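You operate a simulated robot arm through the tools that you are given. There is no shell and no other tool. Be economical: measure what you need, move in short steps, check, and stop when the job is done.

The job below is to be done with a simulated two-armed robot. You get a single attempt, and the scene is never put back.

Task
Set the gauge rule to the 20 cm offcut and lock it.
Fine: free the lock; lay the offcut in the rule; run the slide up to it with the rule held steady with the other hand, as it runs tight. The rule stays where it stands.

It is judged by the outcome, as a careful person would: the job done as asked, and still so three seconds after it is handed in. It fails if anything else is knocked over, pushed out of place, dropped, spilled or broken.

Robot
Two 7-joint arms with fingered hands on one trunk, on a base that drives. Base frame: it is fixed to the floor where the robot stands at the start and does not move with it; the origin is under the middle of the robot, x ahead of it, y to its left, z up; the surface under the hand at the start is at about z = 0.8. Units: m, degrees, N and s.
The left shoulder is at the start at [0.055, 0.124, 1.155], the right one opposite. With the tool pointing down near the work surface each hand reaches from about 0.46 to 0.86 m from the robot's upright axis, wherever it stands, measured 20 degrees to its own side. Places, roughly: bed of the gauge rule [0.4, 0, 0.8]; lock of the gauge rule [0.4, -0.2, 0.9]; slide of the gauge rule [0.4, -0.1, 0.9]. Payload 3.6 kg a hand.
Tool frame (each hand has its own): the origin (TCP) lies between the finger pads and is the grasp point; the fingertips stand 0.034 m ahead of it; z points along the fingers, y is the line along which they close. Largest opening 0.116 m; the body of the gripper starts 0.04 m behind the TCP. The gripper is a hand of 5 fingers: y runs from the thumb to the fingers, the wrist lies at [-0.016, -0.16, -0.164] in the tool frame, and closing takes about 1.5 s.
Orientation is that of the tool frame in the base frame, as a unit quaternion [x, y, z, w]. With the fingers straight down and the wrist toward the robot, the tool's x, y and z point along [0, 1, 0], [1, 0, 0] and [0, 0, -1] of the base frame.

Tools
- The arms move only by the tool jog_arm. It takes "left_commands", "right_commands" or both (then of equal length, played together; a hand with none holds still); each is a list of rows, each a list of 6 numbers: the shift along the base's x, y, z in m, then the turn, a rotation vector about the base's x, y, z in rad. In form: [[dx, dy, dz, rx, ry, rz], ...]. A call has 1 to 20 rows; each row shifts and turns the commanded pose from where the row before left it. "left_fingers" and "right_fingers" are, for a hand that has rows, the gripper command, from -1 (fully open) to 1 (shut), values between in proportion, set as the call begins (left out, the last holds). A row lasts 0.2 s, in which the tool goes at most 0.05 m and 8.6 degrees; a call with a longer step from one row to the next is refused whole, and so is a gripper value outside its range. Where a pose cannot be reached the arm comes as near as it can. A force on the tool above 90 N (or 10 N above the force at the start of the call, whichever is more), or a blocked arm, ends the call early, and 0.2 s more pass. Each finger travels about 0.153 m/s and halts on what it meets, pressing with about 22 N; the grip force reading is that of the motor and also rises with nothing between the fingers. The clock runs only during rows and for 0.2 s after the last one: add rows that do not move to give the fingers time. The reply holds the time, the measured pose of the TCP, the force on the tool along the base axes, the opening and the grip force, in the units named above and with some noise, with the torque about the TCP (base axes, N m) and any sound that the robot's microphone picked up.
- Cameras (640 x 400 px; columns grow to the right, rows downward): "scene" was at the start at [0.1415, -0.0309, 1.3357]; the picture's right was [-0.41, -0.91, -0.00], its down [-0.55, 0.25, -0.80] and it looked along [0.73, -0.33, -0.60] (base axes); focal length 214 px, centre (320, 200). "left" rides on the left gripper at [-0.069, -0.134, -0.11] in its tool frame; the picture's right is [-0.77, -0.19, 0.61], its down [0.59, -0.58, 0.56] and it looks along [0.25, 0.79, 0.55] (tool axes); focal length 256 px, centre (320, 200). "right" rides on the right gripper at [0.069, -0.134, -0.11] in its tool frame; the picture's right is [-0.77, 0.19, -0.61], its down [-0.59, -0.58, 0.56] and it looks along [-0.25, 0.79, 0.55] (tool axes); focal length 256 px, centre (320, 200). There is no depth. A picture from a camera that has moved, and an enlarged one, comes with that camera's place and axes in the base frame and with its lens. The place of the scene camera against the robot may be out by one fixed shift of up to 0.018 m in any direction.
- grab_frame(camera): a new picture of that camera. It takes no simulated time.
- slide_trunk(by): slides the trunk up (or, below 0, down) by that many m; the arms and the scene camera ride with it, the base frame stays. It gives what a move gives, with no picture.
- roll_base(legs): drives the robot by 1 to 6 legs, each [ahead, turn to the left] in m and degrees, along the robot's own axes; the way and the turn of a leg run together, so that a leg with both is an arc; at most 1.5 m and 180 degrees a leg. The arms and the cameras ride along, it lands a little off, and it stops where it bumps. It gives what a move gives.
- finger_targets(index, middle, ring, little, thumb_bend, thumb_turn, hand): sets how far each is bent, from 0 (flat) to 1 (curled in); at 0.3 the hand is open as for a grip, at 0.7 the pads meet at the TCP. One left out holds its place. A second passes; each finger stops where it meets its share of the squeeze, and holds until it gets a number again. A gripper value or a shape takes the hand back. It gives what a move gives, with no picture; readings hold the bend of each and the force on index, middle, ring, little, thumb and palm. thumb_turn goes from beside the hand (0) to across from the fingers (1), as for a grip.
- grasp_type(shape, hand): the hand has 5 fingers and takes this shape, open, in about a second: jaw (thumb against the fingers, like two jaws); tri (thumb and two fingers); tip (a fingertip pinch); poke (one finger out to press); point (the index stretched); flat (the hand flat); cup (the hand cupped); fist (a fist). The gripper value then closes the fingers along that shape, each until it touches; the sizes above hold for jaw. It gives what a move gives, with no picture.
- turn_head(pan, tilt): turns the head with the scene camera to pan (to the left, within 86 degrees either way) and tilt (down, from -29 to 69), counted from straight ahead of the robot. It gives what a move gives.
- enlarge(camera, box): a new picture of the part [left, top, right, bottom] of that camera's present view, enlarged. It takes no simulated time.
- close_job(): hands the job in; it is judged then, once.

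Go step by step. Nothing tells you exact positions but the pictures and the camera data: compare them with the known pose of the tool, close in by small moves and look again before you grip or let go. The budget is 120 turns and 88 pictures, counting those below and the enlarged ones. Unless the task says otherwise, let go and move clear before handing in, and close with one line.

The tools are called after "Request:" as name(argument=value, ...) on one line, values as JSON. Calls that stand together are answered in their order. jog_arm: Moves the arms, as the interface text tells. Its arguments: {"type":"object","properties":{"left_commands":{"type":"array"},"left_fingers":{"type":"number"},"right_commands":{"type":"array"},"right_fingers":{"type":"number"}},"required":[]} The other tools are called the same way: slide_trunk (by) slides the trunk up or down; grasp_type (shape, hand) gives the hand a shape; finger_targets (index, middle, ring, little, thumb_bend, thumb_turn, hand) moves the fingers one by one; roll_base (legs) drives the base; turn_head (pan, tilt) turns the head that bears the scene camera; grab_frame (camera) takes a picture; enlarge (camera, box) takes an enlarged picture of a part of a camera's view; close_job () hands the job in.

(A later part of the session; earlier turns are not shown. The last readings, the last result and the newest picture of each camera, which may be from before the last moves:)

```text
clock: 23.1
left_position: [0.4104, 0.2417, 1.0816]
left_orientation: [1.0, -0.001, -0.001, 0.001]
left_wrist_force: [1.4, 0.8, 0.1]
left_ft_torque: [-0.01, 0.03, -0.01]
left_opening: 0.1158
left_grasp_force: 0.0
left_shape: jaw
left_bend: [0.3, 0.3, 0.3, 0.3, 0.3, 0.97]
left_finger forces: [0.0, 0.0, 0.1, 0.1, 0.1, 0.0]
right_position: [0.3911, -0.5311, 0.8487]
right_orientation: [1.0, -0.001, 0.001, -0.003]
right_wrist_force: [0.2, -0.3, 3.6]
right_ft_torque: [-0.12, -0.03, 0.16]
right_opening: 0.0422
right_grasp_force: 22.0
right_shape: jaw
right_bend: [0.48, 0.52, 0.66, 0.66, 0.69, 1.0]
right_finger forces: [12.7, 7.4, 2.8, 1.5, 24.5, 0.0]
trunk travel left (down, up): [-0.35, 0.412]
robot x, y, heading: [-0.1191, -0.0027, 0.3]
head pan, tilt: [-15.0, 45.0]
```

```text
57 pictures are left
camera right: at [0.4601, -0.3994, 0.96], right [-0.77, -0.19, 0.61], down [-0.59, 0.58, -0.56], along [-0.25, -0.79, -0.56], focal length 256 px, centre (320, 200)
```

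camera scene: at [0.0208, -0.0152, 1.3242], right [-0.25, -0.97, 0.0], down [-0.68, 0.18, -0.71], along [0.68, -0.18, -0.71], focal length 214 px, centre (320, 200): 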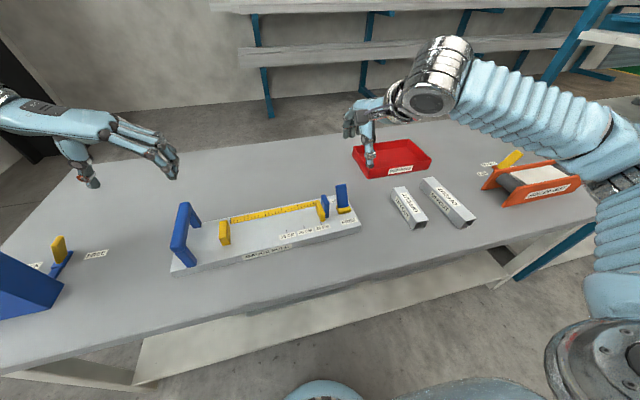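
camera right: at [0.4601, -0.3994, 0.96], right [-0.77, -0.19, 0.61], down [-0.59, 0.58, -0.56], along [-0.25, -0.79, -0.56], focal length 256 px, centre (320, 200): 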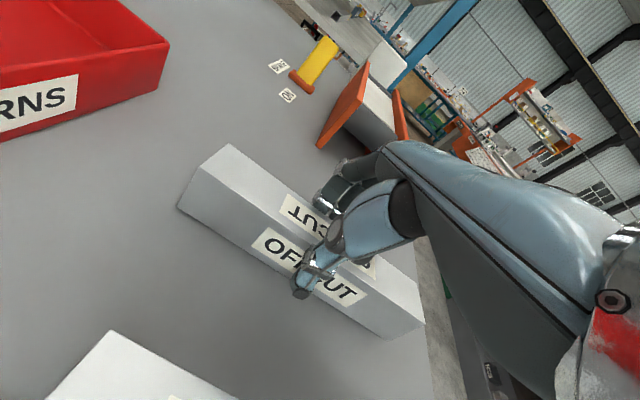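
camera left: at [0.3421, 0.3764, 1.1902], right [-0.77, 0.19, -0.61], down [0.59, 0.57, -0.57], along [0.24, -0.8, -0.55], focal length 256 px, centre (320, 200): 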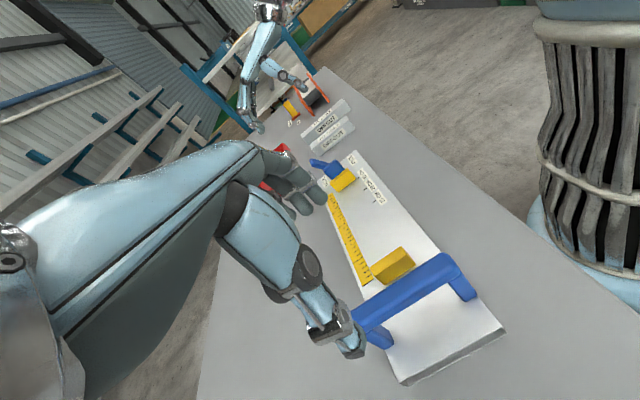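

It's gripped at 0.042 m width. Lifting straight up.

Request:
jog_arm(right_commands=[[0, 0, 0.01, 0, 0, 0], [0, 0, 0.02, 0, 0, 0], [0, 0, 0.03, 0, 0, 0], [0, 0, 0.03, 0, 0, 0], [0, 0, 0.03, 0, 0, 0], [0, 0, 0.03, 0, 0, 0], [0, 0, 0, 0, 0, 0]])

Request:
grab_frame(camera="right")

```text
clock: 24.7
left_position: [0.4112, 0.2409, 1.0807]
left_orientation: [1.0, 0.0, -0.002, 0.0]
left_wrist_force: [-0.4, -0.5, -0.3]
left_ft_torque: [0.01, -0.02, 0.0]
left_opening: 0.116
left_grasp_force: 0.1
left_shape: jaw
left_bend: [0.3, 0.3, 0.3, 0.3, 0.3, 0.97]
left_finger forces: [0.0, 0.0, 0.0, 0.0, 0.1, 0.0]
right_position: [0.3914, -0.5319, 0.9968]
right_orientation: [1.0, -0.001, 0.0, -0.004]
right_wrist_force: [0.5, -0.6, -2.1]
right_ft_torque: [0.03, 0.01, -0.03]
right_opening: 0.0416
right_grasp_force: 21.7
right_shape: jaw
right_bend: [0.49, 0.52, 0.66, 0.66, 0.7, 1.0]
right_finger forces: [13.1, 7.1, 2.6, 0.8, 23.4, 0.0]
trunk travel left (down, up): [-0.35, 0.412]
robot x, y, heading: [-0.1195, -0.0006, 0.5]
head pan, tilt: [-15.0, 45.0]
```

```text
56 pictures are left
camera right: at [0.4606, -0.399, 1.1093], right [-0.77, -0.19, 0.61], down [-0.59, 0.58, -0.56], along [-0.25, -0.79, -0.56], focal length 256 px, centre (320, 200)
```

right: 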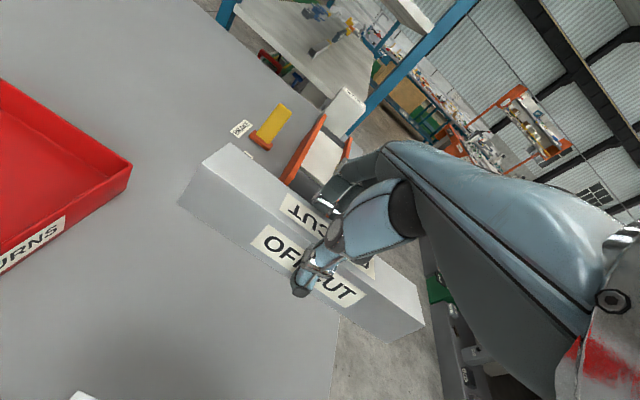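

The offcut is held level. I'll carry it high to above the rule, turning the hand back so the offcut lies along the rule.

Request:
jog_arm(right_commands=[[0, -0.01, 0.02, 0, 0, 0.05], [0.001, 0.03, 0.02, 0, 0, 0.095], [0.001, 0.034, 0.01, 0, 0, 0.095], [0.001, 0.034, 0, 0, 0, 0.095], [0.001, 0.034, 0, 0, 0, 0.095], [0.001, 0.034, 0, 0, 0, 0.095], [0.001, 0.034, 0, 0, 0, 0.095], [0.001, 0.034, 0, 0, 0, 0.095], [0.001, 0.034, 0, 0, 0, 0.095], [0.001, 0.034, 0, 0, 0, 0.095], [0.001, 0.034, 0, 0, 0, 0.095], [0.001, 0.034, 0, 0, 0, 0.095], [0.001, 0.034, 0, 0, 0, 0.095], [0.001, 0.034, 0, 0, 0, 0.095], [0.001, 0.034, 0, 0, 0, 0.095], [0.001, 0.034, 0, 0, 0, 0.095], [0.001, 0.034, 0, 0, 0, 0.095], [0.001, 0.025, 0, 0, 0, 0], [0, 0, 0, 0, 0, 0]])

Request:
grab_frame(camera="right")

Request:
grab_frame(camera="scene")

Request:
grab_frame(camera="left")

```text
clock: 28.7
left_position: [0.4102, 0.2408, 1.0817]
left_orientation: [1.0, 0.0, -0.001, 0.0]
left_wrist_force: [0.3, -0.4, 0.5]
left_ft_torque: [0.03, 0.02, 0.01]
left_opening: 0.1157
left_grasp_force: 0.0
left_shape: jaw
left_bend: [0.3, 0.3, 0.3, 0.3, 0.3, 0.97]
left_finger forces: [0.1, 0.0, 0.0, 0.1, 0.0, 0.0]
right_position: [0.4078, 0.0237, 1.0464]
right_orientation: [0.708, 0.706, -0.003, -0.003]
right_wrist_force: [-0.2, 0.8, -1.6]
right_ft_torque: [0.04, 0.02, 0.01]
right_opening: 0.0415
right_grasp_force: 21.9
right_shape: jaw
right_bend: [0.49, 0.52, 0.66, 0.66, 0.7, 1.0]
right_finger forces: [12.9, 7.0, 2.6, 0.9, 23.1, 0.0]
trunk travel left (down, up): [-0.35, 0.412]
robot x, y, heading: [-0.1249, -0.0011, 0.7]
head pan, tilt: [-15.0, 45.0]
```

```text
55 pictures are left
camera right: at [0.2742, 0.0915, 1.1586], right [0.19, -0.77, 0.61], down [-0.58, -0.59, -0.56], along [0.79, -0.25, -0.56], focal length 256 px, centre (320, 200)
```

right: 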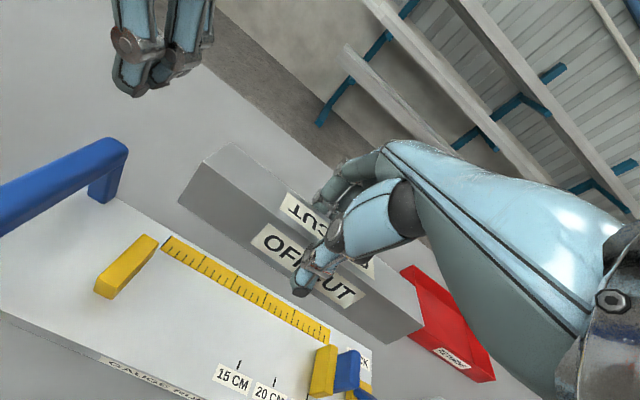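

```text
54 pictures are left
camera scene: at [0.0214, -0.0151, 1.3241], right [-0.25, -0.97, 0.0], down [-0.68, 0.18, -0.71], along [0.68, -0.18, -0.71], focal length 214 px, centre (320, 200)
```

scene: 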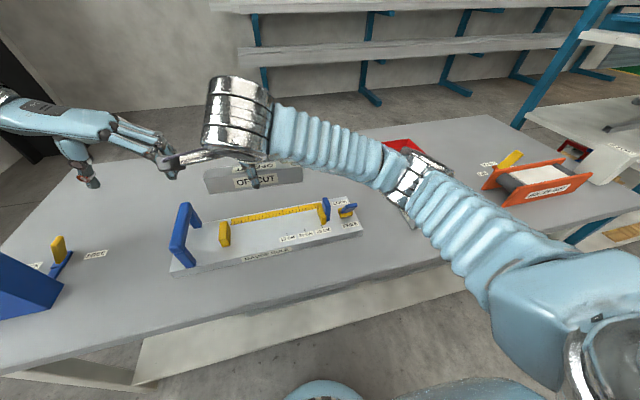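

```text
53 pictures are left
camera left: at [0.3425, 0.3761, 1.1901], right [-0.77, 0.19, -0.61], down [0.59, 0.58, -0.57], along [0.24, -0.8, -0.55], focal length 256 px, centre (320, 200)
```

left: 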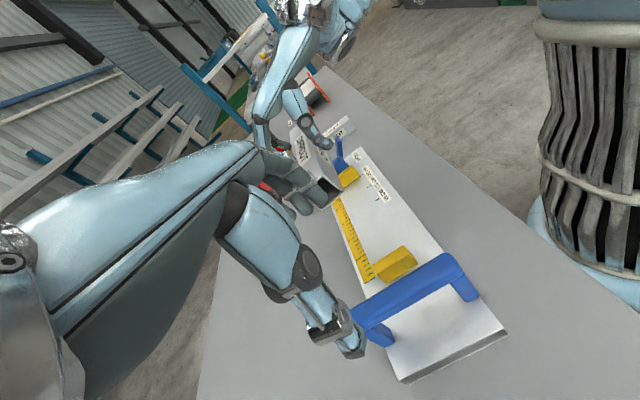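

Measured: stop face y≈0.13, jaw face y≈-0.118, both spanning about x 0.378–0.442. The offcut will sit centred at x 0.41 with about 1 cm gap to the stop. Descending toward the bed.

Request:
jog_arm(right_commands=[[0.002, -0.005, -0.02, 0, 0, 0], [0, 0, -0.02, 0, 0, 0], [0, 0, -0.02, 0, 0, 0], [0, 0, -0.02, 0, 0, 0], [0, 0, -0.02, 0, 0, 0], [0, 0, -0.02, 0, 0, 0], [0, 0, 0, 0, 0, 0]])

Request:
enlarge(camera="scene", box=[150, 130, 390, 290])

Request:
grab_frame(camera="right")

```text
clock: 30.3
left_position: [0.411, 0.2415, 1.0803]
left_orientation: [1.0, 0.0, -0.002, 0.001]
left_wrist_force: [-0.6, -0.2, 0.5]
left_ft_torque: [-0.01, 0.0, -0.01]
left_opening: 0.1161
left_grasp_force: 0.0
left_shape: jaw
left_bend: [0.3, 0.3, 0.3, 0.3, 0.3, 0.97]
left_finger forces: [0.0, 0.0, 0.0, 0.0, 0.1, 0.0]
right_position: [0.4107, 0.0182, 0.9263]
right_orientation: [0.708, 0.706, -0.003, -0.003]
right_wrist_force: [0.9, -0.5, -2.2]
right_ft_torque: [-0.03, 0.02, 0.01]
right_opening: 0.0416
right_grasp_force: 22.3
right_shape: jaw
right_bend: [0.49, 0.52, 0.66, 0.66, 0.7, 1.0]
right_finger forces: [12.9, 7.0, 2.5, 0.9, 23.2, 0.1]
trunk travel left (down, up): [-0.35, 0.412]
robot x, y, heading: [-0.119, -0.0023, 0.4]
head pan, tilt: [-15.0, 45.0]
```

```text
2.50 times, centred on (270, 210) of scene
camera zoom: at [0.0215, -0.0145, 1.3241], right [-0.25, -0.97, 0.0], down [-0.69, 0.18, -0.71], along [0.68, -0.18, -0.71], focal length 536 px, centre (445, 175)
```

zoom: 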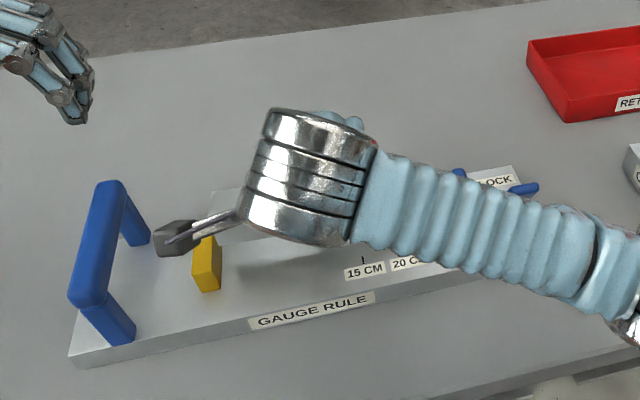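

```text
51 pictures are left
camera right: at [0.2763, 0.0864, 1.0378], right [0.19, -0.77, 0.61], down [-0.58, -0.59, -0.56], along [0.79, -0.25, -0.56], focal length 256 px, centre (320, 200)
```

right: 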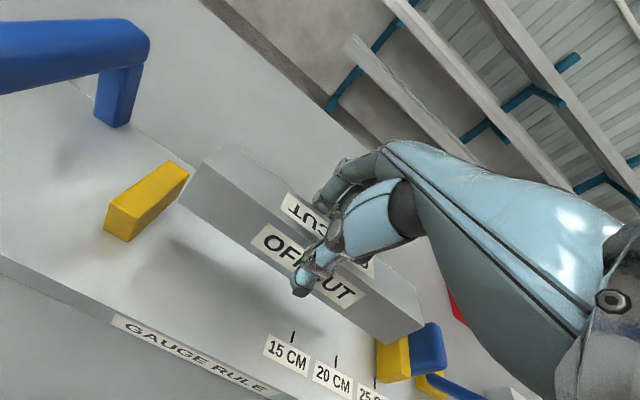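

The offcut hovers about 3 cm over the bed with a clear gap at the stop. I'll lower it in small steps, watching the force.

Request:
jog_arm(right_commands=[[0, 0, -0.008, 0, 0, 0], [0, 0, -0.008, 0, 0, 0], [0, 0, -0.006, 0, 0, 0], [0, 0, -0.003, 0, 0, 0], [0, 0, 0, 0, 0, 0]])

Request:
grab_frame(camera="right")

```text
clock: 31.5
left_position: [0.4123, 0.2426, 1.0801]
left_orientation: [1.0, 0.0, -0.002, 0.001]
left_wrist_force: [0.0, 0.4, 0.0]
left_ft_torque: [0.0, 0.0, 0.02]
left_opening: 0.1157
left_grasp_force: 0.0
left_shape: jaw
left_bend: [0.3, 0.3, 0.3, 0.3, 0.3, 0.97]
left_finger forces: [0.1, 0.1, 0.1, 0.1, 0.0, 0.0]
right_position: [0.4126, 0.017, 0.9023]
right_orientation: [0.709, 0.706, -0.003, -0.002]
right_wrist_force: [0.1, 1.0, -1.8]
right_ft_torque: [-0.01, -0.01, 0.02]
right_opening: 0.0415
right_grasp_force: 21.5
right_shape: jaw
right_bend: [0.49, 0.52, 0.66, 0.66, 0.7, 1.0]
right_finger forces: [12.9, 6.9, 2.5, 0.9, 23.1, 0.0]
trunk travel left (down, up): [-0.35, 0.412]
robot x, y, heading: [-0.1192, -0.0027, 0.6]
head pan, tilt: [-15.0, 45.0]
```

```text
50 pictures are left
camera right: at [0.2781, 0.0858, 1.0142], right [0.19, -0.77, 0.61], down [-0.58, -0.59, -0.56], along [0.79, -0.25, -0.56], focal length 256 px, centre (320, 200)
```

right: 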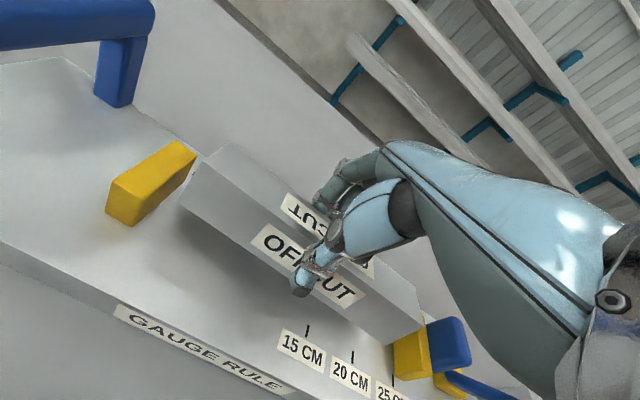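

Request:
jog_arm(right_commands=[[0, 0, -0.003, 0, 0, 0], [0, 0, -0.002, 0, 0, 0], [0, 0, -0.002, 0, 0, 0], [0, 0, 0, 0, 0, 0]])

Request:
enlarge(camera="right", box=[90, 120, 330, 320])

```text
clock: 32.5
left_position: [0.4113, 0.2415, 1.0811]
left_orientation: [1.0, 0.0, -0.002, 0.002]
left_wrist_force: [0.0, 0.3, -0.6]
left_ft_torque: [0.01, 0.02, -0.05]
left_opening: 0.1157
left_grasp_force: 0.1
left_shape: jaw
left_bend: [0.3, 0.3, 0.3, 0.3, 0.3, 0.97]
left_finger forces: [0.0, 0.0, 0.0, 0.0, 0.0, 0.0]
right_position: [0.4108, 0.018, 0.8966]
right_orientation: [0.709, 0.705, -0.002, -0.003]
right_wrist_force: [-0.7, -0.8, -2.3]
right_ft_torque: [0.01, -0.01, 0.0]
right_opening: 0.0413
right_grasp_force: 21.9
right_shape: jaw
right_bend: [0.49, 0.52, 0.66, 0.66, 0.7, 1.0]
right_finger forces: [12.9, 6.9, 2.4, 0.9, 22.9, 0.0]
trunk travel left (down, up): [-0.35, 0.412]
robot x, y, heading: [-0.1185, -0.0009, 0.5]
head pan, tilt: [-15.0, 45.0]
```

```text
2.00 times, centred on (210, 220) of right
camera zoom: at [0.2767, 0.0866, 1.0076], right [0.19, -0.77, 0.61], down [-0.58, -0.59, -0.56], along [0.79, -0.25, -0.56], focal length 512 px, centre (540, 160)
```

zoom: 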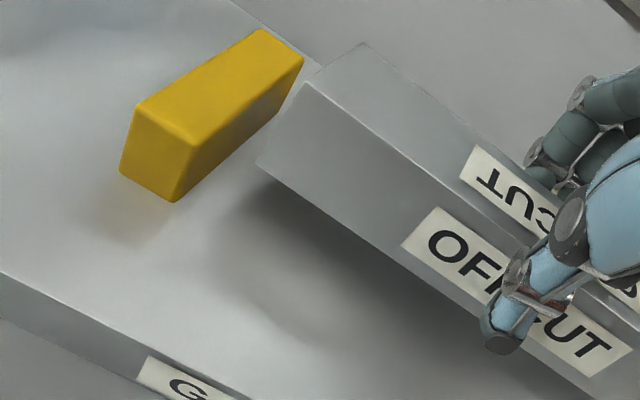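

Request:
jog_arm(right_commands=[[0, 0, -0.003, 0, 0, 0], [0, 0, -0.002, 0, 0, 0], [0, 0, -0.002, 0, 0, 0], [0, 0, 0, 0, 0, 0]])

Request:
enlarge(camera="right", box=[90, 120, 330, 320])

```text
clock: 33.5
left_position: [0.4112, 0.2417, 1.0814]
left_orientation: [1.0, -0.001, -0.002, 0.001]
left_wrist_force: [-0.3, -1.5, -0.3]
left_ft_torque: [0.02, 0.01, 0.0]
left_opening: 0.1159
left_grasp_force: 0.0
left_shape: jaw
left_bend: [0.3, 0.3, 0.3, 0.3, 0.3, 0.97]
left_finger forces: [0.0, 0.1, 0.1, 0.1, 0.1, 0.1]
right_position: [0.4094, 0.0191, 0.8892]
right_orientation: [0.708, 0.706, -0.002, -0.002]
right_wrist_force: [0.2, 0.0, -2.7]
right_ft_torque: [-0.02, -0.03, -0.03]
right_opening: 0.0412
right_grasp_force: 21.3
right_shape: jaw
right_bend: [0.49, 0.52, 0.66, 0.66, 0.7, 1.0]
right_finger forces: [12.8, 6.9, 2.5, 1.0, 23.1, 0.0]
trunk travel left (down, up): [-0.35, 0.412]
robot x, y, heading: [-0.1181, 0.0002, 0.2]
head pan, tilt: [-15.0, 45.0]
```

```text
2.00 times, centred on (210, 220) of right
camera zoom: at [0.2767, 0.087, 1.0011], right [0.19, -0.77, 0.61], down [-0.58, -0.59, -0.56], along [0.79, -0.25, -0.56], focal length 512 px, centre (540, 160)
```

zoom: 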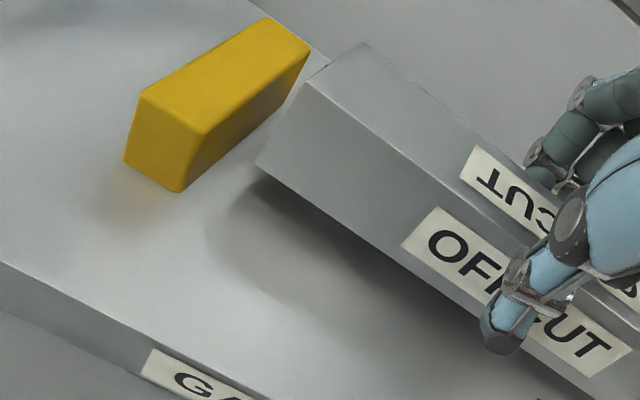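

The bed seems to be nearer z≈0.83, so there is still about a centimetre to go.

Request:
jog_arm(right_commands=[[0, 0, -0.003, 0, 0, 0], [0, 0, -0.003, 0, 0, 0], [0, 0, -0.002, 0, 0, 0], [0, 0, 0, 0, 0, 0]])

Request:
enlarge(camera="right", box=[90, 120, 330, 320])

```text
clock: 34.5
left_position: [0.4112, 0.241, 1.0803]
left_orientation: [1.0, 0.0, -0.002, 0.001]
left_wrist_force: [-0.1, 0.6, -0.6]
left_ft_torque: [0.0, -0.04, -0.02]
left_opening: 0.1156
left_grasp_force: 0.0
left_shape: jaw
left_bend: [0.3, 0.3, 0.3, 0.3, 0.3, 0.97]
left_finger forces: [0.0, 0.0, 0.0, 0.1, 0.0, 0.0]
right_position: [0.4099, 0.0182, 0.8808]
right_orientation: [0.708, 0.706, -0.002, -0.003]
right_wrist_force: [0.5, 0.4, -2.7]
right_ft_torque: [-0.03, -0.01, 0.0]
right_opening: 0.0415
right_grasp_force: 21.9
right_shape: jaw
right_bend: [0.49, 0.52, 0.66, 0.66, 0.7, 1.0]
right_finger forces: [12.9, 6.8, 2.5, 0.9, 23.0, 0.0]
trunk travel left (down, up): [-0.35, 0.412]
robot x, y, heading: [-0.1143, -0.0004, 0.6]
head pan, tilt: [-15.0, 45.0]
```

```text
2.00 times, centred on (210, 220) of right
camera zoom: at [0.2768, 0.0871, 0.9932], right [0.19, -0.77, 0.61], down [-0.58, -0.59, -0.56], along [0.79, -0.25, -0.56], focal length 512 px, centre (540, 160)
```

zoom: 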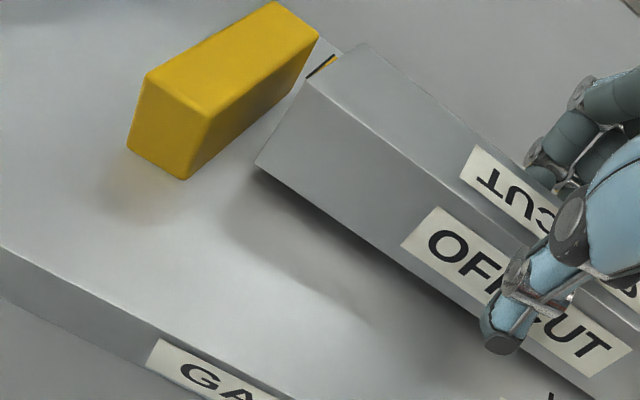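

Request:
jog_arm(right_commands=[[0, 0, -0.002, 0, 0, 0], [0, 0, -0.002, 0, 0, 0], [0, 0, -0.002, 0, 0, 0], [0, 0, 0, 0, 0, 0]])

Request:
enlarge(camera="right", box=[90, 120, 330, 320])

```text
clock: 35.5
left_position: [0.4091, 0.242, 1.0812]
left_orientation: [1.0, 0.0, -0.001, 0.0]
left_wrist_force: [0.0, -0.5, 0.3]
left_ft_torque: [-0.01, 0.01, 0.0]
left_opening: 0.1158
left_grasp_force: 0.1
left_shape: jaw
left_bend: [0.3, 0.3, 0.3, 0.3, 0.3, 0.97]
left_finger forces: [0.0, 0.1, 0.0, 0.0, 0.0, 0.0]
right_position: [0.4103, 0.0187, 0.8792]
right_orientation: [0.709, 0.705, -0.001, -0.001]
right_wrist_force: [-2.9, -0.2, 15.3]
right_ft_torque: [-0.17, -0.18, 0.01]
right_opening: 0.0414
right_grasp_force: 21.9
right_shape: jaw
right_bend: [0.49, 0.53, 0.67, 0.66, 0.7, 1.0]
right_finger forces: [12.5, 7.2, 2.7, 3.2, 28.9, 0.1]
trunk travel left (down, up): [-0.35, 0.412]
robot x, y, heading: [-0.1185, 0.0008, 0.2]
head pan, tilt: [-15.0, 45.0]
```

```text
2.00 times, centred on (210, 220) of right
camera zoom: at [0.2758, 0.0863, 0.9897], right [0.19, -0.77, 0.61], down [-0.58, -0.59, -0.57], along [0.79, -0.25, -0.56], focal length 512 px, centre (540, 160)
```

zoom: 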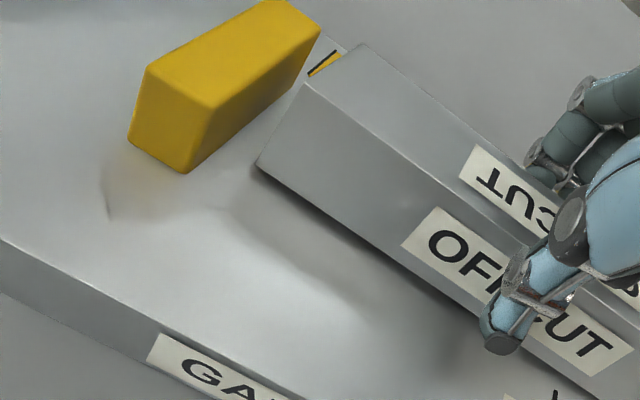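

Contact with the bed (15 N down). I'll ease off slightly and open the fingers to release.

Request:
jog_arm(right_commands=[[0, 0, 0.003, 0, 0, 0], [0, 0, 0, 0, 0, 0]])

Request:
jog_arm(right_commands=[[0, 0, 0, 0, 0, 0], [0, 0, 0, 0, 0, 0], [0, 0, 0, 0, 0, 0], [0, 0, 0, 0, 0, 0]], right_fingers=-0.6)

Request:
grab_frame(camera="right")

```text
clock: 36.1
left_position: [0.4107, 0.2419, 1.0814]
left_orientation: [1.0, 0.0, -0.002, 0.001]
left_wrist_force: [-0.2, -0.5, 0.3]
left_ft_torque: [0.01, 0.01, 0.02]
left_opening: 0.1156
left_grasp_force: 0.1
left_shape: jaw
left_bend: [0.3, 0.3, 0.3, 0.3, 0.3, 0.97]
left_finger forces: [0.0, 0.1, 0.0, 0.1, 0.0, 0.0]
right_position: [0.4089, 0.0175, 0.8787]
right_orientation: [0.709, 0.706, -0.002, -0.002]
right_wrist_force: [-0.7, 2.6, 7.2]
right_ft_torque: [-0.04, -0.14, 0.02]
right_opening: 0.0414
right_grasp_force: 22.1
right_shape: jaw
right_bend: [0.49, 0.53, 0.67, 0.66, 0.7, 1.0]
right_finger forces: [12.8, 7.4, 2.8, 2.2, 26.3, 0.0]
trunk travel left (down, up): [-0.35, 0.412]
robot x, y, heading: [-0.1204, -0.0044, 0.3]
head pan, tilt: [-15.0, 45.0]
```

```text
clock: 37.1
left_position: [0.4115, 0.2411, 1.0815]
left_orientation: [1.0, 0.0, -0.002, 0.001]
left_wrist_force: [-0.2, -1.0, -0.1]
left_ft_torque: [-0.01, 0.03, 0.01]
left_opening: 0.1158
left_grasp_force: 0.0
left_shape: jaw
left_bend: [0.3, 0.3, 0.3, 0.3, 0.3, 0.97]
left_finger forces: [0.1, 0.0, 0.0, 0.0, 0.0, 0.0]
right_position: [0.4104, 0.0182, 0.8788]
right_orientation: [0.708, 0.706, -0.003, -0.002]
right_wrist_force: [0.3, 0.3, -0.4]
right_ft_torque: [-0.03, 0.02, 0.0]
right_opening: 0.0923
right_grasp_force: 0.1
right_shape: jaw
right_bend: [0.33, 0.34, 0.46, 0.45, 0.51, 0.98]
right_finger forces: [0.0, 0.0, 0.0, 0.0, 0.0, 0.1]
trunk travel left (down, up): [-0.35, 0.412]
robot x, y, heading: [-0.1164, -0.0042, 0.6]
head pan, tilt: [-15.0, 45.0]
```

```text
45 pictures are left
camera right: at [0.2774, 0.0859, 0.9907], right [0.19, -0.77, 0.61], down [-0.58, -0.59, -0.56], along [0.79, -0.25, -0.56], focal length 256 px, centre (320, 200)
```

right: 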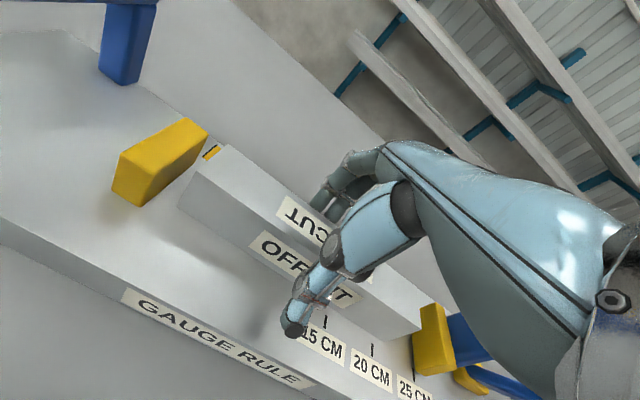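

Offcut released in the rule. I'll lift the hand clear and take a fresh look at the rule from the scene camera.

Request:
jog_arm(right_commands=[[0, 0, 0.01, 0, 0, 0], [0, 0, 0.02, 0, 0, 0], [0, 0, 0.03, 0, 0, 0], [0, 0, 0.04, 0, 0, 0], [0, -0.02, 0.04, 0, 0, 0], [0, -0.04, 0.02, 0, 0, 0], [0, -0.045, 0.01, 0, 0, 0], [0, -0.045, 0, 0, 0, 0], [0, -0.045, 0, 0, 0, 0], [0, -0.045, 0, 0, 0, 0], [-0.03, -0.03, 0, 0, 0, 0], [-0.03, -0.03, 0, 0, 0, 0], [0, 0, 0, 0, 0, 0]])

Request:
grasp_type(shape="poke", hand="right")

Request:
enlarge(camera="scene", box=[150, 130, 390, 290])

Request:
grab_frame(camera="right")

```text
clock: 39.9
left_position: [0.4111, 0.2406, 1.0808]
left_orientation: [1.0, 0.0, -0.002, 0.001]
left_wrist_force: [-0.9, 1.4, 0.1]
left_ft_torque: [0.0, -0.01, -0.01]
left_opening: 0.1158
left_grasp_force: 0.1
left_shape: jaw
left_bend: [0.3, 0.3, 0.3, 0.3, 0.3, 0.97]
left_finger forces: [0.0, 0.0, 0.0, 0.1, 0.0, 0.0]
right_position: [0.3522, -0.2805, 1.0485]
right_orientation: [0.709, 0.705, -0.002, -0.002]
right_wrist_force: [0.9, -0.2, -0.4]
right_ft_torque: [-0.02, 0.02, -0.02]
right_opening: 0.0926
right_grasp_force: 0.0
right_shape: jaw
right_bend: [0.33, 0.34, 0.46, 0.45, 0.51, 0.98]
right_finger forces: [0.0, 0.0, 0.0, 0.0, 0.0, 0.1]
trunk travel left (down, up): [-0.35, 0.412]
robot x, y, heading: [-0.1241, -0.0024, 0.4]
head pan, tilt: [-15.0, 45.0]
```

```text
clock: 40.8
left_position: [0.411, 0.2415, 1.0813]
left_orientation: [1.0, 0.0, -0.002, 0.001]
left_wrist_force: [-0.2, 0.1, 0.0]
left_ft_torque: [0.03, 0.0, -0.01]
left_opening: 0.1158
left_grasp_force: 0.1
left_shape: jaw
left_bend: [0.3, 0.3, 0.3, 0.3, 0.3, 0.97]
left_finger forces: [0.1, 0.0, 0.0, 0.0, 0.1, 0.1]
right_position: [0.3525, -0.2809, 1.0491]
right_orientation: [0.708, 0.706, -0.003, -0.003]
right_wrist_force: [0.2, -0.1, -0.3]
right_ft_torque: [0.0, 0.03, 0.0]
right_opening: 0.0002
right_grasp_force: 0.0
right_shape: poke
right_bend: [0.7, 0.7, 0.98, 0.98, 0.0, 1.0]
right_finger forces: [0.1, 0.1, 0.1, 0.1, 0.0, 0.0]
trunk travel left (down, up): [-0.35, 0.412]
robot x, y, heading: [-0.1194, -0.0002, 0.5]
head pan, tilt: [-15.0, 45.0]
```

```text
2.50 times, centred on (270, 210) of scene
camera zoom: at [0.0213, -0.0146, 1.3241], right [-0.25, -0.97, 0.0], down [-0.68, 0.18, -0.71], along [0.68, -0.18, -0.71], focal length 536 px, centre (445, 175)
```

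zoom: 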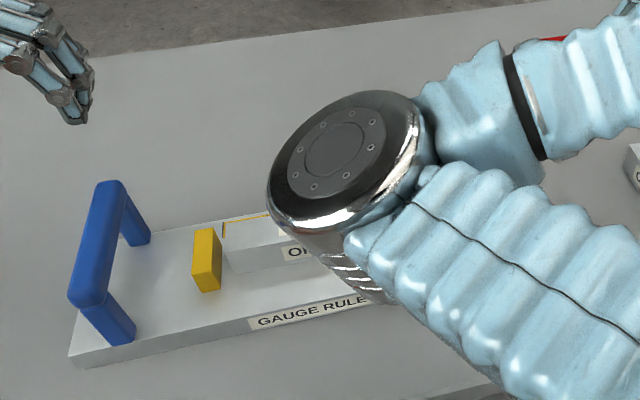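

```text
43 pictures are left
camera right: at [0.2187, -0.2119, 1.1604], right [0.19, -0.77, 0.61], down [-0.58, -0.59, -0.56], along [0.79, -0.25, -0.56], focal length 256 px, centre (320, 200)
```

right: 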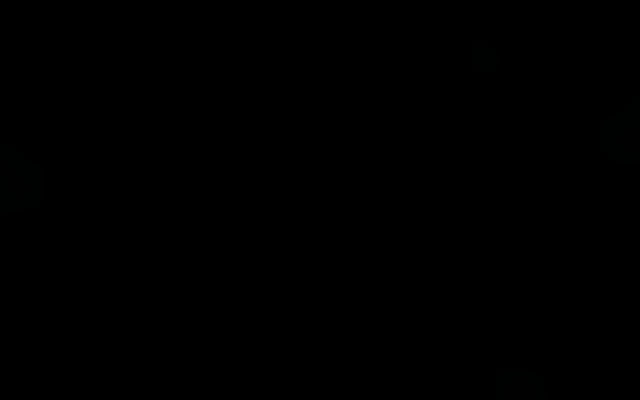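

The arm folded too close and blocked the view. I'll move the hand forward and right, switch to the "point" shape, and look.

Request:
jog_arm(right_commands=[[0.02, -0.01, 0.01, 0, 0, 0], [0.03, -0.01, 0.01, 0, 0, 0], [0.03, -0.01, 0.01, 0, 0, 0], [0.02, -0.01, 0, 0, 0, 0], [0, 0, 0, 0, 0, 0]])

Request:
grasp_type(shape="point", hand="right")

Request:
grab_frame(camera="scene")

Request:
grab_frame(camera="right")

```text
clock: 42.0
left_position: [0.4122, 0.2422, 1.0818]
left_orientation: [1.0, 0.0, -0.001, 0.001]
left_wrist_force: [0.1, -0.4, 0.7]
left_ft_torque: [0.0, -0.01, 0.03]
left_opening: 0.1159
left_grasp_force: 0.0
left_shape: jaw
left_bend: [0.3, 0.3, 0.3, 0.3, 0.3, 0.97]
left_finger forces: [0.1, 0.0, 0.0, 0.0, 0.0, 0.0]
right_position: [0.4504, -0.3204, 1.0783]
right_orientation: [0.708, 0.706, -0.002, -0.002]
right_wrist_force: [-0.5, 1.5, -0.9]
right_ft_torque: [0.0, 0.02, 0.0]
right_opening: 0.0002
right_grasp_force: 0.0
right_shape: poke
right_bend: [0.7, 0.7, 0.98, 0.98, 0.0, 1.0]
right_finger forces: [0.0, 0.0, 0.1, 0.0, 0.0, 0.0]
trunk travel left (down, up): [-0.35, 0.412]
robot x, y, heading: [-0.1172, -0.0033, 0.7]
head pan, tilt: [-15.0, 45.0]
```

```text
clock: 42.9
left_position: [0.4114, 0.2411, 1.0799]
left_orientation: [1.0, 0.0, -0.002, 0.0]
left_wrist_force: [0.4, 0.3, -0.1]
left_ft_torque: [-0.05, -0.04, 0.0]
left_opening: 0.1157
left_grasp_force: 0.1
left_shape: jaw
left_bend: [0.3, 0.3, 0.3, 0.3, 0.3, 0.97]
left_finger forces: [0.1, 0.0, 0.1, 0.0, 0.1, 0.0]
right_position: [0.4514, -0.3206, 1.0794]
right_orientation: [0.708, 0.706, -0.003, -0.002]
right_wrist_force: [-0.2, 0.5, -0.9]
right_ft_torque: [-0.01, 0.0, 0.02]
right_opening: 0.1081
right_grasp_force: 0.1
right_shape: point
right_bend: [0.08, 1.0, 1.0, 1.0, 1.0, 0.88]
right_finger forces: [0.0, 0.0, 0.1, 0.0, 0.0, 0.0]
trunk travel left (down, up): [-0.35, 0.412]
robot x, y, heading: [-0.1188, -0.0002, 0.4]
head pan, tilt: [-15.0, 45.0]
```

```text
42 pictures are left
camera scene: at [0.0213, -0.0147, 1.3241], right [-0.25, -0.97, 0.0], down [-0.68, 0.18, -0.71], along [0.68, -0.18, -0.71], focal length 214 px, centre (320, 200)
```

scene: 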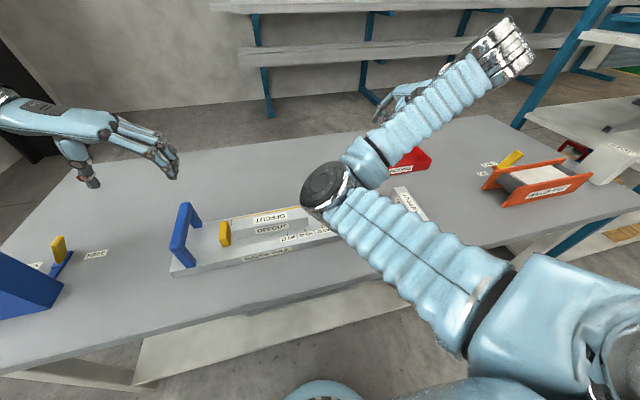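

```text
41 pictures are left
camera right: at [0.3176, -0.2524, 1.1907], right [0.19, -0.77, 0.61], down [-0.58, -0.59, -0.56], along [0.79, -0.25, -0.56], focal length 256 px, centre (320, 200)
```

right: 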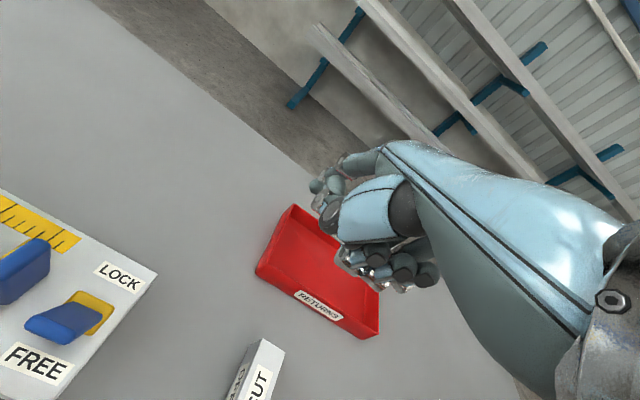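

The elbow has flipped inward over the rule, which is risky. I'll raise and extend the hand outward to let the arm unfold, then come back with the elbow out.

Request:
jog_arm(right_commands=[[0.01, -0.02, 0.03, 0, 0, 0], [0.02, -0.02, 0.03, 0, 0, 0], [0.03, -0.02, 0.02, 0, 0, 0], [0.03, -0.02, 0.02, 0, 0, 0], [0.03, -0.02, 0.01, 0, 0, 0], [0.03, -0.02, 0, 0, 0, 0], [0.03, -0.02, 0, 0, 0, 0], [0.02, -0.02, 0, 0, 0, 0], [0, 0, 0, 0, 0, 0], [0, 0, 0, 0, 0, 0]])

Request:
grab_frame(camera="scene")

```text
clock: 45.1
left_position: [0.4104, 0.2403, 1.0822]
left_orientation: [1.0, 0.0, -0.002, 0.0]
left_wrist_force: [-0.5, -0.8, 0.9]
left_ft_torque: [0.02, 0.01, -0.01]
left_opening: 0.1161
left_grasp_force: 0.1
left_shape: jaw
left_bend: [0.3, 0.3, 0.3, 0.3, 0.3, 0.97]
left_finger forces: [0.1, 0.0, 0.1, 0.0, 0.0, 0.1]
right_position: [0.62, -0.4627, 1.171]
right_orientation: [0.709, 0.706, -0.002, -0.003]
right_wrist_force: [0.8, -0.1, 0.5]
right_ft_torque: [0.01, 0.0, 0.0]
right_opening: 0.1082
right_grasp_force: 0.0
right_shape: point
right_bend: [0.08, 1.0, 1.0, 1.0, 1.0, 0.88]
right_finger forces: [0.1, 0.0, 0.1, 0.1, 0.0, 0.0]
right hand out of reach, approached as far as the arm can: row 7, 8
trunk travel left (down, up): [-0.35, 0.412]
robot x, y, heading: [-0.1197, 0.0019, 0.5]
head pan, tilt: [-15.0, 45.0]
```

```text
40 pictures are left
camera scene: at [0.0215, -0.0151, 1.3241], right [-0.25, -0.97, 0.0], down [-0.69, 0.18, -0.71], along [0.68, -0.18, -0.71], focal length 214 px, centre (320, 200)
```

scene: 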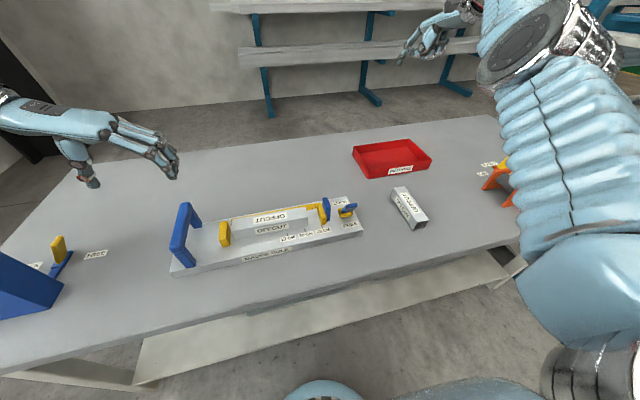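

The arm unfolded. The view of the rule is clear now, so I'll enlarge it while bringing the hand back in to a moderate spot.

Request:
enlarge(camera="scene", box=[160, 170, 370, 290])

Request:
enlarge(camera="scene", box=[270, 180, 370, 250])

Request:
jog_arm(right_commands=[[-0.025, 0.01, 0, 0, 0, 0], [-0.025, 0.01, 0, 0, 0, 0], [-0.025, 0.02, 0, 0, 0, 0], [-0.025, 0.02, 0, 0, 0, 0], [-0.025, 0.02, 0, 0, 0, 0], [-0.025, 0.02, 0, 0, 0, 0], [0, 0.02, 0, 0, 0, 0], [0, 0.02, 0, 0, 0, 0], [0, 0, 0, 0, 0, 0]])

Request:
grab_frame(camera="scene")

```text
3.05 times, centred on (265, 230) of scene
camera zoom: at [0.0215, -0.0151, 1.3241], right [-0.25, -0.97, 0.0], down [-0.69, 0.18, -0.71], along [0.68, -0.18, -0.71], focal length 654 px, centre (488, 109)
```

zoom: 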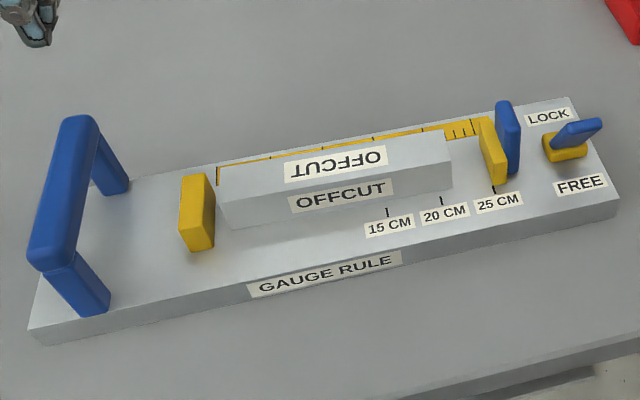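

```text
5.71 times, centred on (320, 215) of scene
camera zoom: at [0.0215, -0.0151, 1.3241], right [-0.25, -0.97, 0.0], down [-0.69, 0.18, -0.71], along [0.68, -0.18, -0.71], focal length 1226 px, centre (320, 114)
```

zoom: 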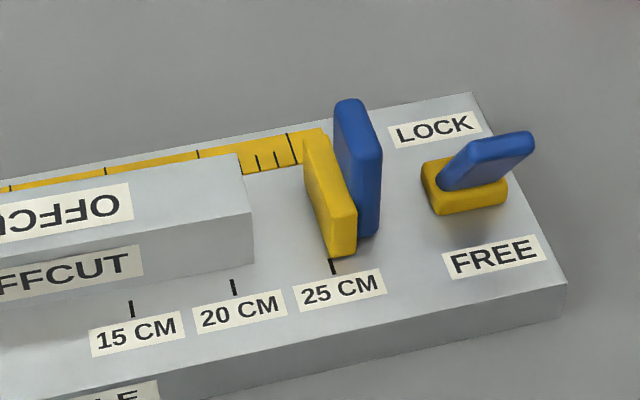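

```text
clock: 47.1
left_position: [0.4113, 0.241, 1.0812]
left_orientation: [1.0, 0.0, -0.002, 0.001]
left_wrist_force: [-0.5, -0.3, -0.3]
left_ft_torque: [0.01, -0.03, 0.0]
left_opening: 0.1157
left_grasp_force: 0.0
left_shape: jaw
left_bend: [0.3, 0.3, 0.3, 0.3, 0.3, 0.97]
left_finger forces: [0.0, 0.0, 0.0, 0.1, 0.1, 0.0]
right_position: [0.4686, -0.3206, 1.1717]
right_orientation: [0.708, 0.706, -0.002, -0.002]
right_wrist_force: [-0.8, 0.0, 0.2]
right_ft_torque: [0.01, 0.03, 0.0]
right_opening: 0.1081
right_grasp_force: 0.1
right_shape: point
right_bend: [0.08, 1.0, 1.0, 1.0, 1.0, 0.88]
right_finger forces: [0.0, 0.0, 0.0, 0.0, 0.0, 0.1]
trunk travel left (down, up): [-0.35, 0.412]
robot x, y, heading: [-0.1192, -0.0003, 0.5]
head pan, tilt: [-15.0, 45.0]
```

```text
37 pictures are left
camera scene: at [0.0213, -0.0149, 1.3241], right [-0.25, -0.97, 0.0], down [-0.68, 0.18, -0.71], along [0.68, -0.18, -0.71], focal length 214 px, centre (320, 200)
```

scene: 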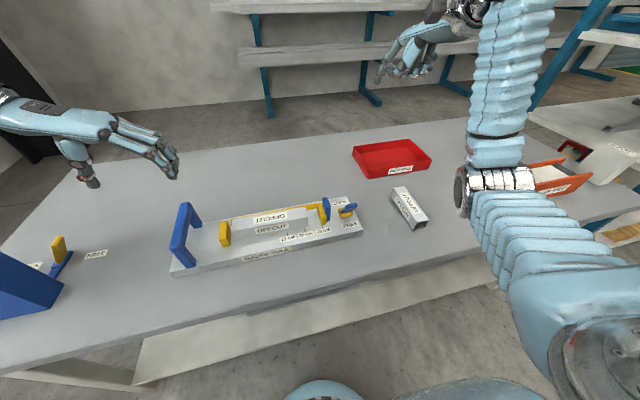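

The elbow is back outside. The plate stands at about y -0.136 to -0.149, x 0.404–0.445, top z≈0.89, with bed z≈0.83. Next the left hand takes the handle, so I'll lower it partway with a narrower opening and check.

Request:
jog_arm(left_commands=[[-0.002, -0.006, -0.02, 0, 0, 0], [-0.002, -0.006, -0.025, 0, 0, 0], [-0.002, -0.006, -0.025, 0, 0, 0], [0, -0.004, -0.02, 0, 0, 0], [0, 0, 0, 0, 0, 0]], left_fingers=-0.4)

Request:
grab_frame(camera="left")

Request:
enlarge(camera="scene", box=[110, 130, 310, 290])

```text
clock: 48.3
left_position: [0.4047, 0.2202, 0.9878]
left_orientation: [1.0, 0.0, -0.001, 0.0]
left_wrist_force: [0.8, 0.2, 0.2]
left_ft_torque: [0.01, 0.01, 0.01]
left_opening: 0.0816
left_grasp_force: 0.1
left_shape: jaw
left_bend: [0.34, 0.37, 0.52, 0.52, 0.55, 0.99]
left_finger forces: [0.1, 0.0, 0.0, 0.0, 0.0, 0.1]
right_position: [0.4684, -0.3205, 1.1728]
right_orientation: [0.708, 0.706, -0.003, -0.002]
right_wrist_force: [0.3, -0.4, 0.1]
right_ft_torque: [0.02, -0.01, 0.0]
right_opening: 0.108
right_grasp_force: 0.1
right_shape: point
right_bend: [0.08, 1.0, 1.0, 1.0, 1.0, 0.88]
right_finger forces: [0.0, 0.1, 0.0, 0.1, 0.0, 0.1]
trunk travel left (down, up): [-0.35, 0.412]
robot x, y, heading: [-0.1167, 0.0032, 0.5]
head pan, tilt: [-15.0, 45.0]
```

```text
36 pictures are left
camera left: at [0.3356, 0.3552, 1.0963], right [-0.77, 0.19, -0.61], down [0.59, 0.58, -0.57], along [0.25, -0.8, -0.55], focal length 256 px, centre (320, 200)
```

left: 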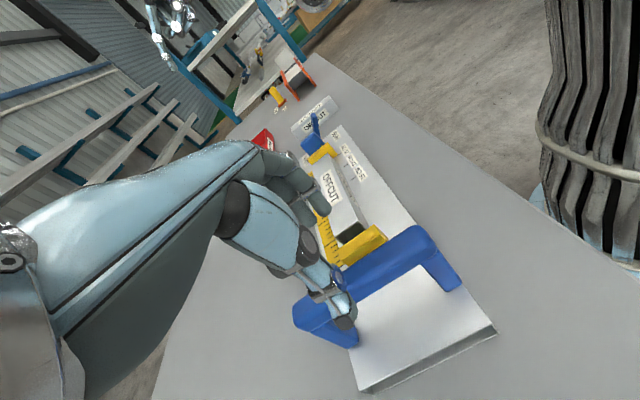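

```text
2.50 times, centred on (210, 210) of scene
camera zoom: at [0.0212, -0.015, 1.3242], right [-0.25, -0.97, 0.0], down [-0.68, 0.18, -0.71], along [0.68, -0.18, -0.71], focal length 536 px, centre (595, 175)
```

zoom: 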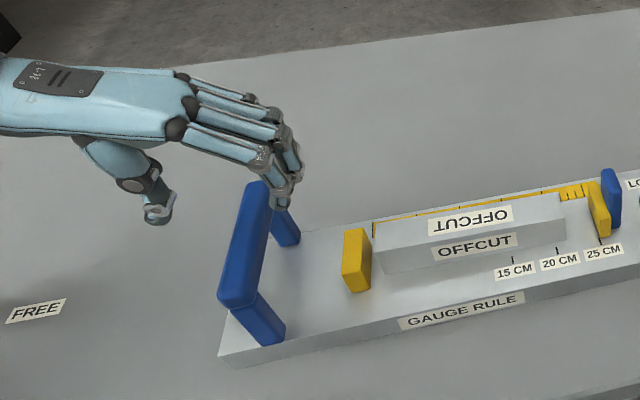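

The handle bar runs near y≈0.212, top z≈0.895. I'll shift the left hand by 8 mm, narrow the grip to 6 cm and lower around it.

Request:
jog_arm(left_commands=[[0.003, -0.004, 0, 0, 0, 0], [0.002, -0.004, 0, 0, 0, 0], [0, 0, -0.02, 0, 0, 0], [0, 0, -0.02, 0, 0, 0], [0, 0, -0.015, 0, 0, 0], [0, 0, 0, 0, 0, 0]], left_fingers=-0.03)

Request:
grab_frame(camera="left")

Request:
enlarge(camera="scene", box=[150, 160, 270, 280])

```text
clock: 49.7
left_position: [0.4089, 0.2142, 0.935]
left_orientation: [1.0, -0.001, -0.001, 0.001]
left_wrist_force: [1.0, 0.4, -0.4]
left_ft_torque: [0.0, -0.03, -0.02]
left_opening: 0.0601
left_grasp_force: 0.2
left_shape: jaw
left_bend: [0.39, 0.44, 0.61, 0.6, 0.63, 1.0]
left_finger forces: [0.0, 0.0, 0.0, 0.1, 0.0, 0.1]
right_position: [0.4689, -0.3212, 1.1728]
right_orientation: [0.708, 0.706, -0.002, -0.003]
right_wrist_force: [0.1, -0.3, 0.1]
right_ft_torque: [-0.04, 0.02, 0.02]
right_opening: 0.108
right_grasp_force: 0.1
right_shape: point
right_bend: [0.08, 1.0, 1.0, 1.0, 1.0, 0.88]
right_finger forces: [0.0, 0.0, 0.0, 0.1, 0.0, 0.0]
trunk travel left (down, up): [-0.35, 0.412]
robot x, y, heading: [-0.1198, -0.0009, 0.7]
head pan, tilt: [-15.0, 45.0]
```

```text
34 pictures are left
camera left: at [0.3406, 0.3485, 1.0442], right [-0.77, 0.19, -0.61], down [0.59, 0.58, -0.57], along [0.24, -0.8, -0.55], focal length 256 px, centre (320, 200)
```

left: 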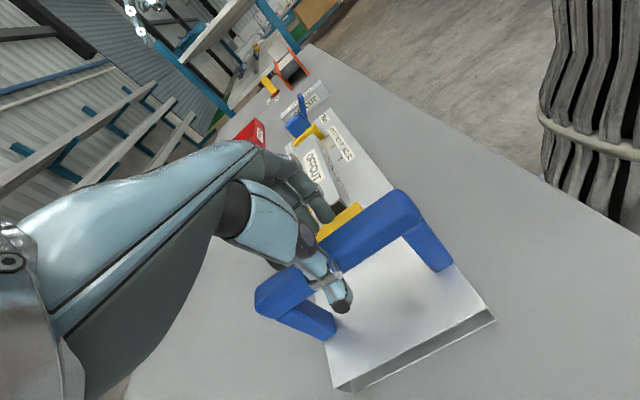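

```text
3.33 times, centred on (210, 220) of scene
camera zoom: at [0.0212, -0.015, 1.3242], right [-0.25, -0.97, 0.0], down [-0.68, 0.18, -0.71], along [0.68, -0.18, -0.71], focal length 715 px, centre (687, 133)
```

zoom: 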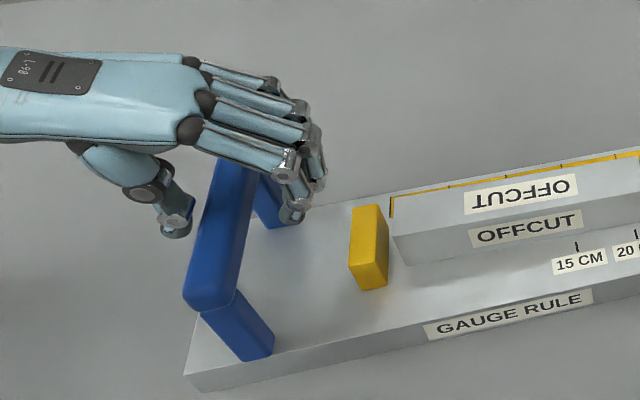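

Thumb and fingers straddle the bar, clear of the stop. Lowering 5 cm more.

Request:
jog_arm(left_commands=[[0, 0, -0.015, 0, 0, 0], [0, 0, -0.015, 0, 0, 0], [0, 0, -0.01, 0, 0, 0], [0, 0, -0.008, 0, 0, 0], [0, 0, 0, 0, 0, 0]])

Request:
enlarge(camera="scene", box=[150, 160, 270, 280])

Request:
enlarge(camera="left", box=[200, 120, 500, 400])

```text
clock: 50.9
left_position: [0.4098, 0.2129, 0.8854]
left_orientation: [1.0, 0.0, -0.001, 0.0]
left_wrist_force: [0.1, 3.9, 3.3]
left_ft_torque: [-0.04, 0.02, 0.02]
left_opening: 0.0605
left_grasp_force: 0.1
left_shape: jaw
left_bend: [0.39, 0.44, 0.61, 0.6, 0.63, 1.0]
left_finger forces: [0.0, 0.1, 0.0, 0.1, 4.4, 0.0]
right_position: [0.468, -0.3196, 1.1717]
right_orientation: [0.708, 0.706, -0.001, -0.002]
right_wrist_force: [-0.3, -0.7, 0.6]
right_ft_torque: [0.0, 0.0, 0.0]
right_opening: 0.1079
right_grasp_force: 0.1
right_shape: point
right_bend: [0.08, 1.0, 1.0, 1.0, 1.0, 0.88]
right_finger forces: [0.0, 0.0, 0.1, 0.1, 0.0, 0.0]
trunk travel left (down, up): [-0.35, 0.412]
robot x, y, heading: [-0.1174, -0.0008, 0.8]
head pan, tilt: [-15.0, 45.0]
```

```text
3.33 times, centred on (210, 220) of scene
camera zoom: at [0.0211, -0.0144, 1.3242], right [-0.25, -0.97, 0.0], down [-0.68, 0.18, -0.71], along [0.68, -0.18, -0.71], focal length 715 px, centre (687, 133)
```

zoom: 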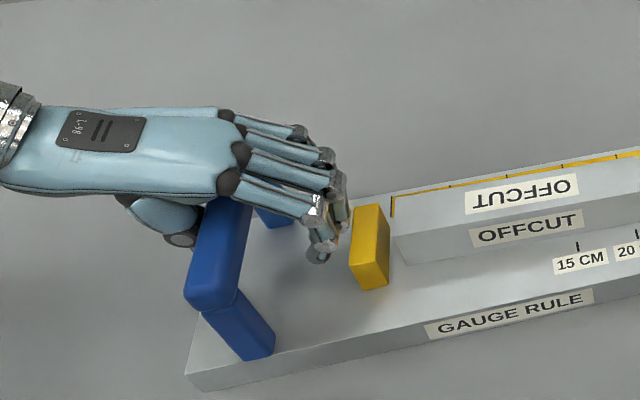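

```text
1.43 times, centred on (350, 260) of left
camera zoom: at [0.3404, 0.3482, 0.995], right [-0.77, 0.19, -0.61], down [0.59, 0.58, -0.57], along [0.25, -0.8, -0.55], focal length 366 px, centre (277, 114)
```

zoom: 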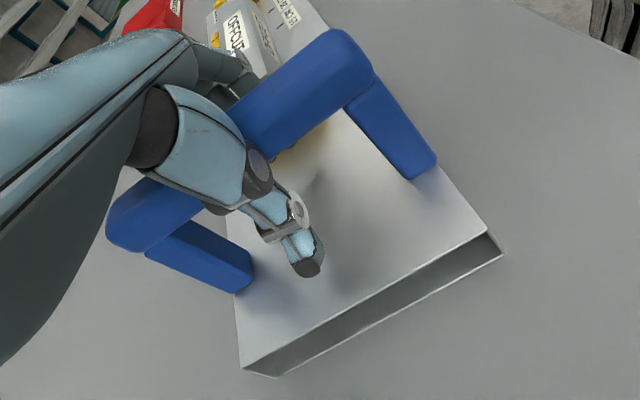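

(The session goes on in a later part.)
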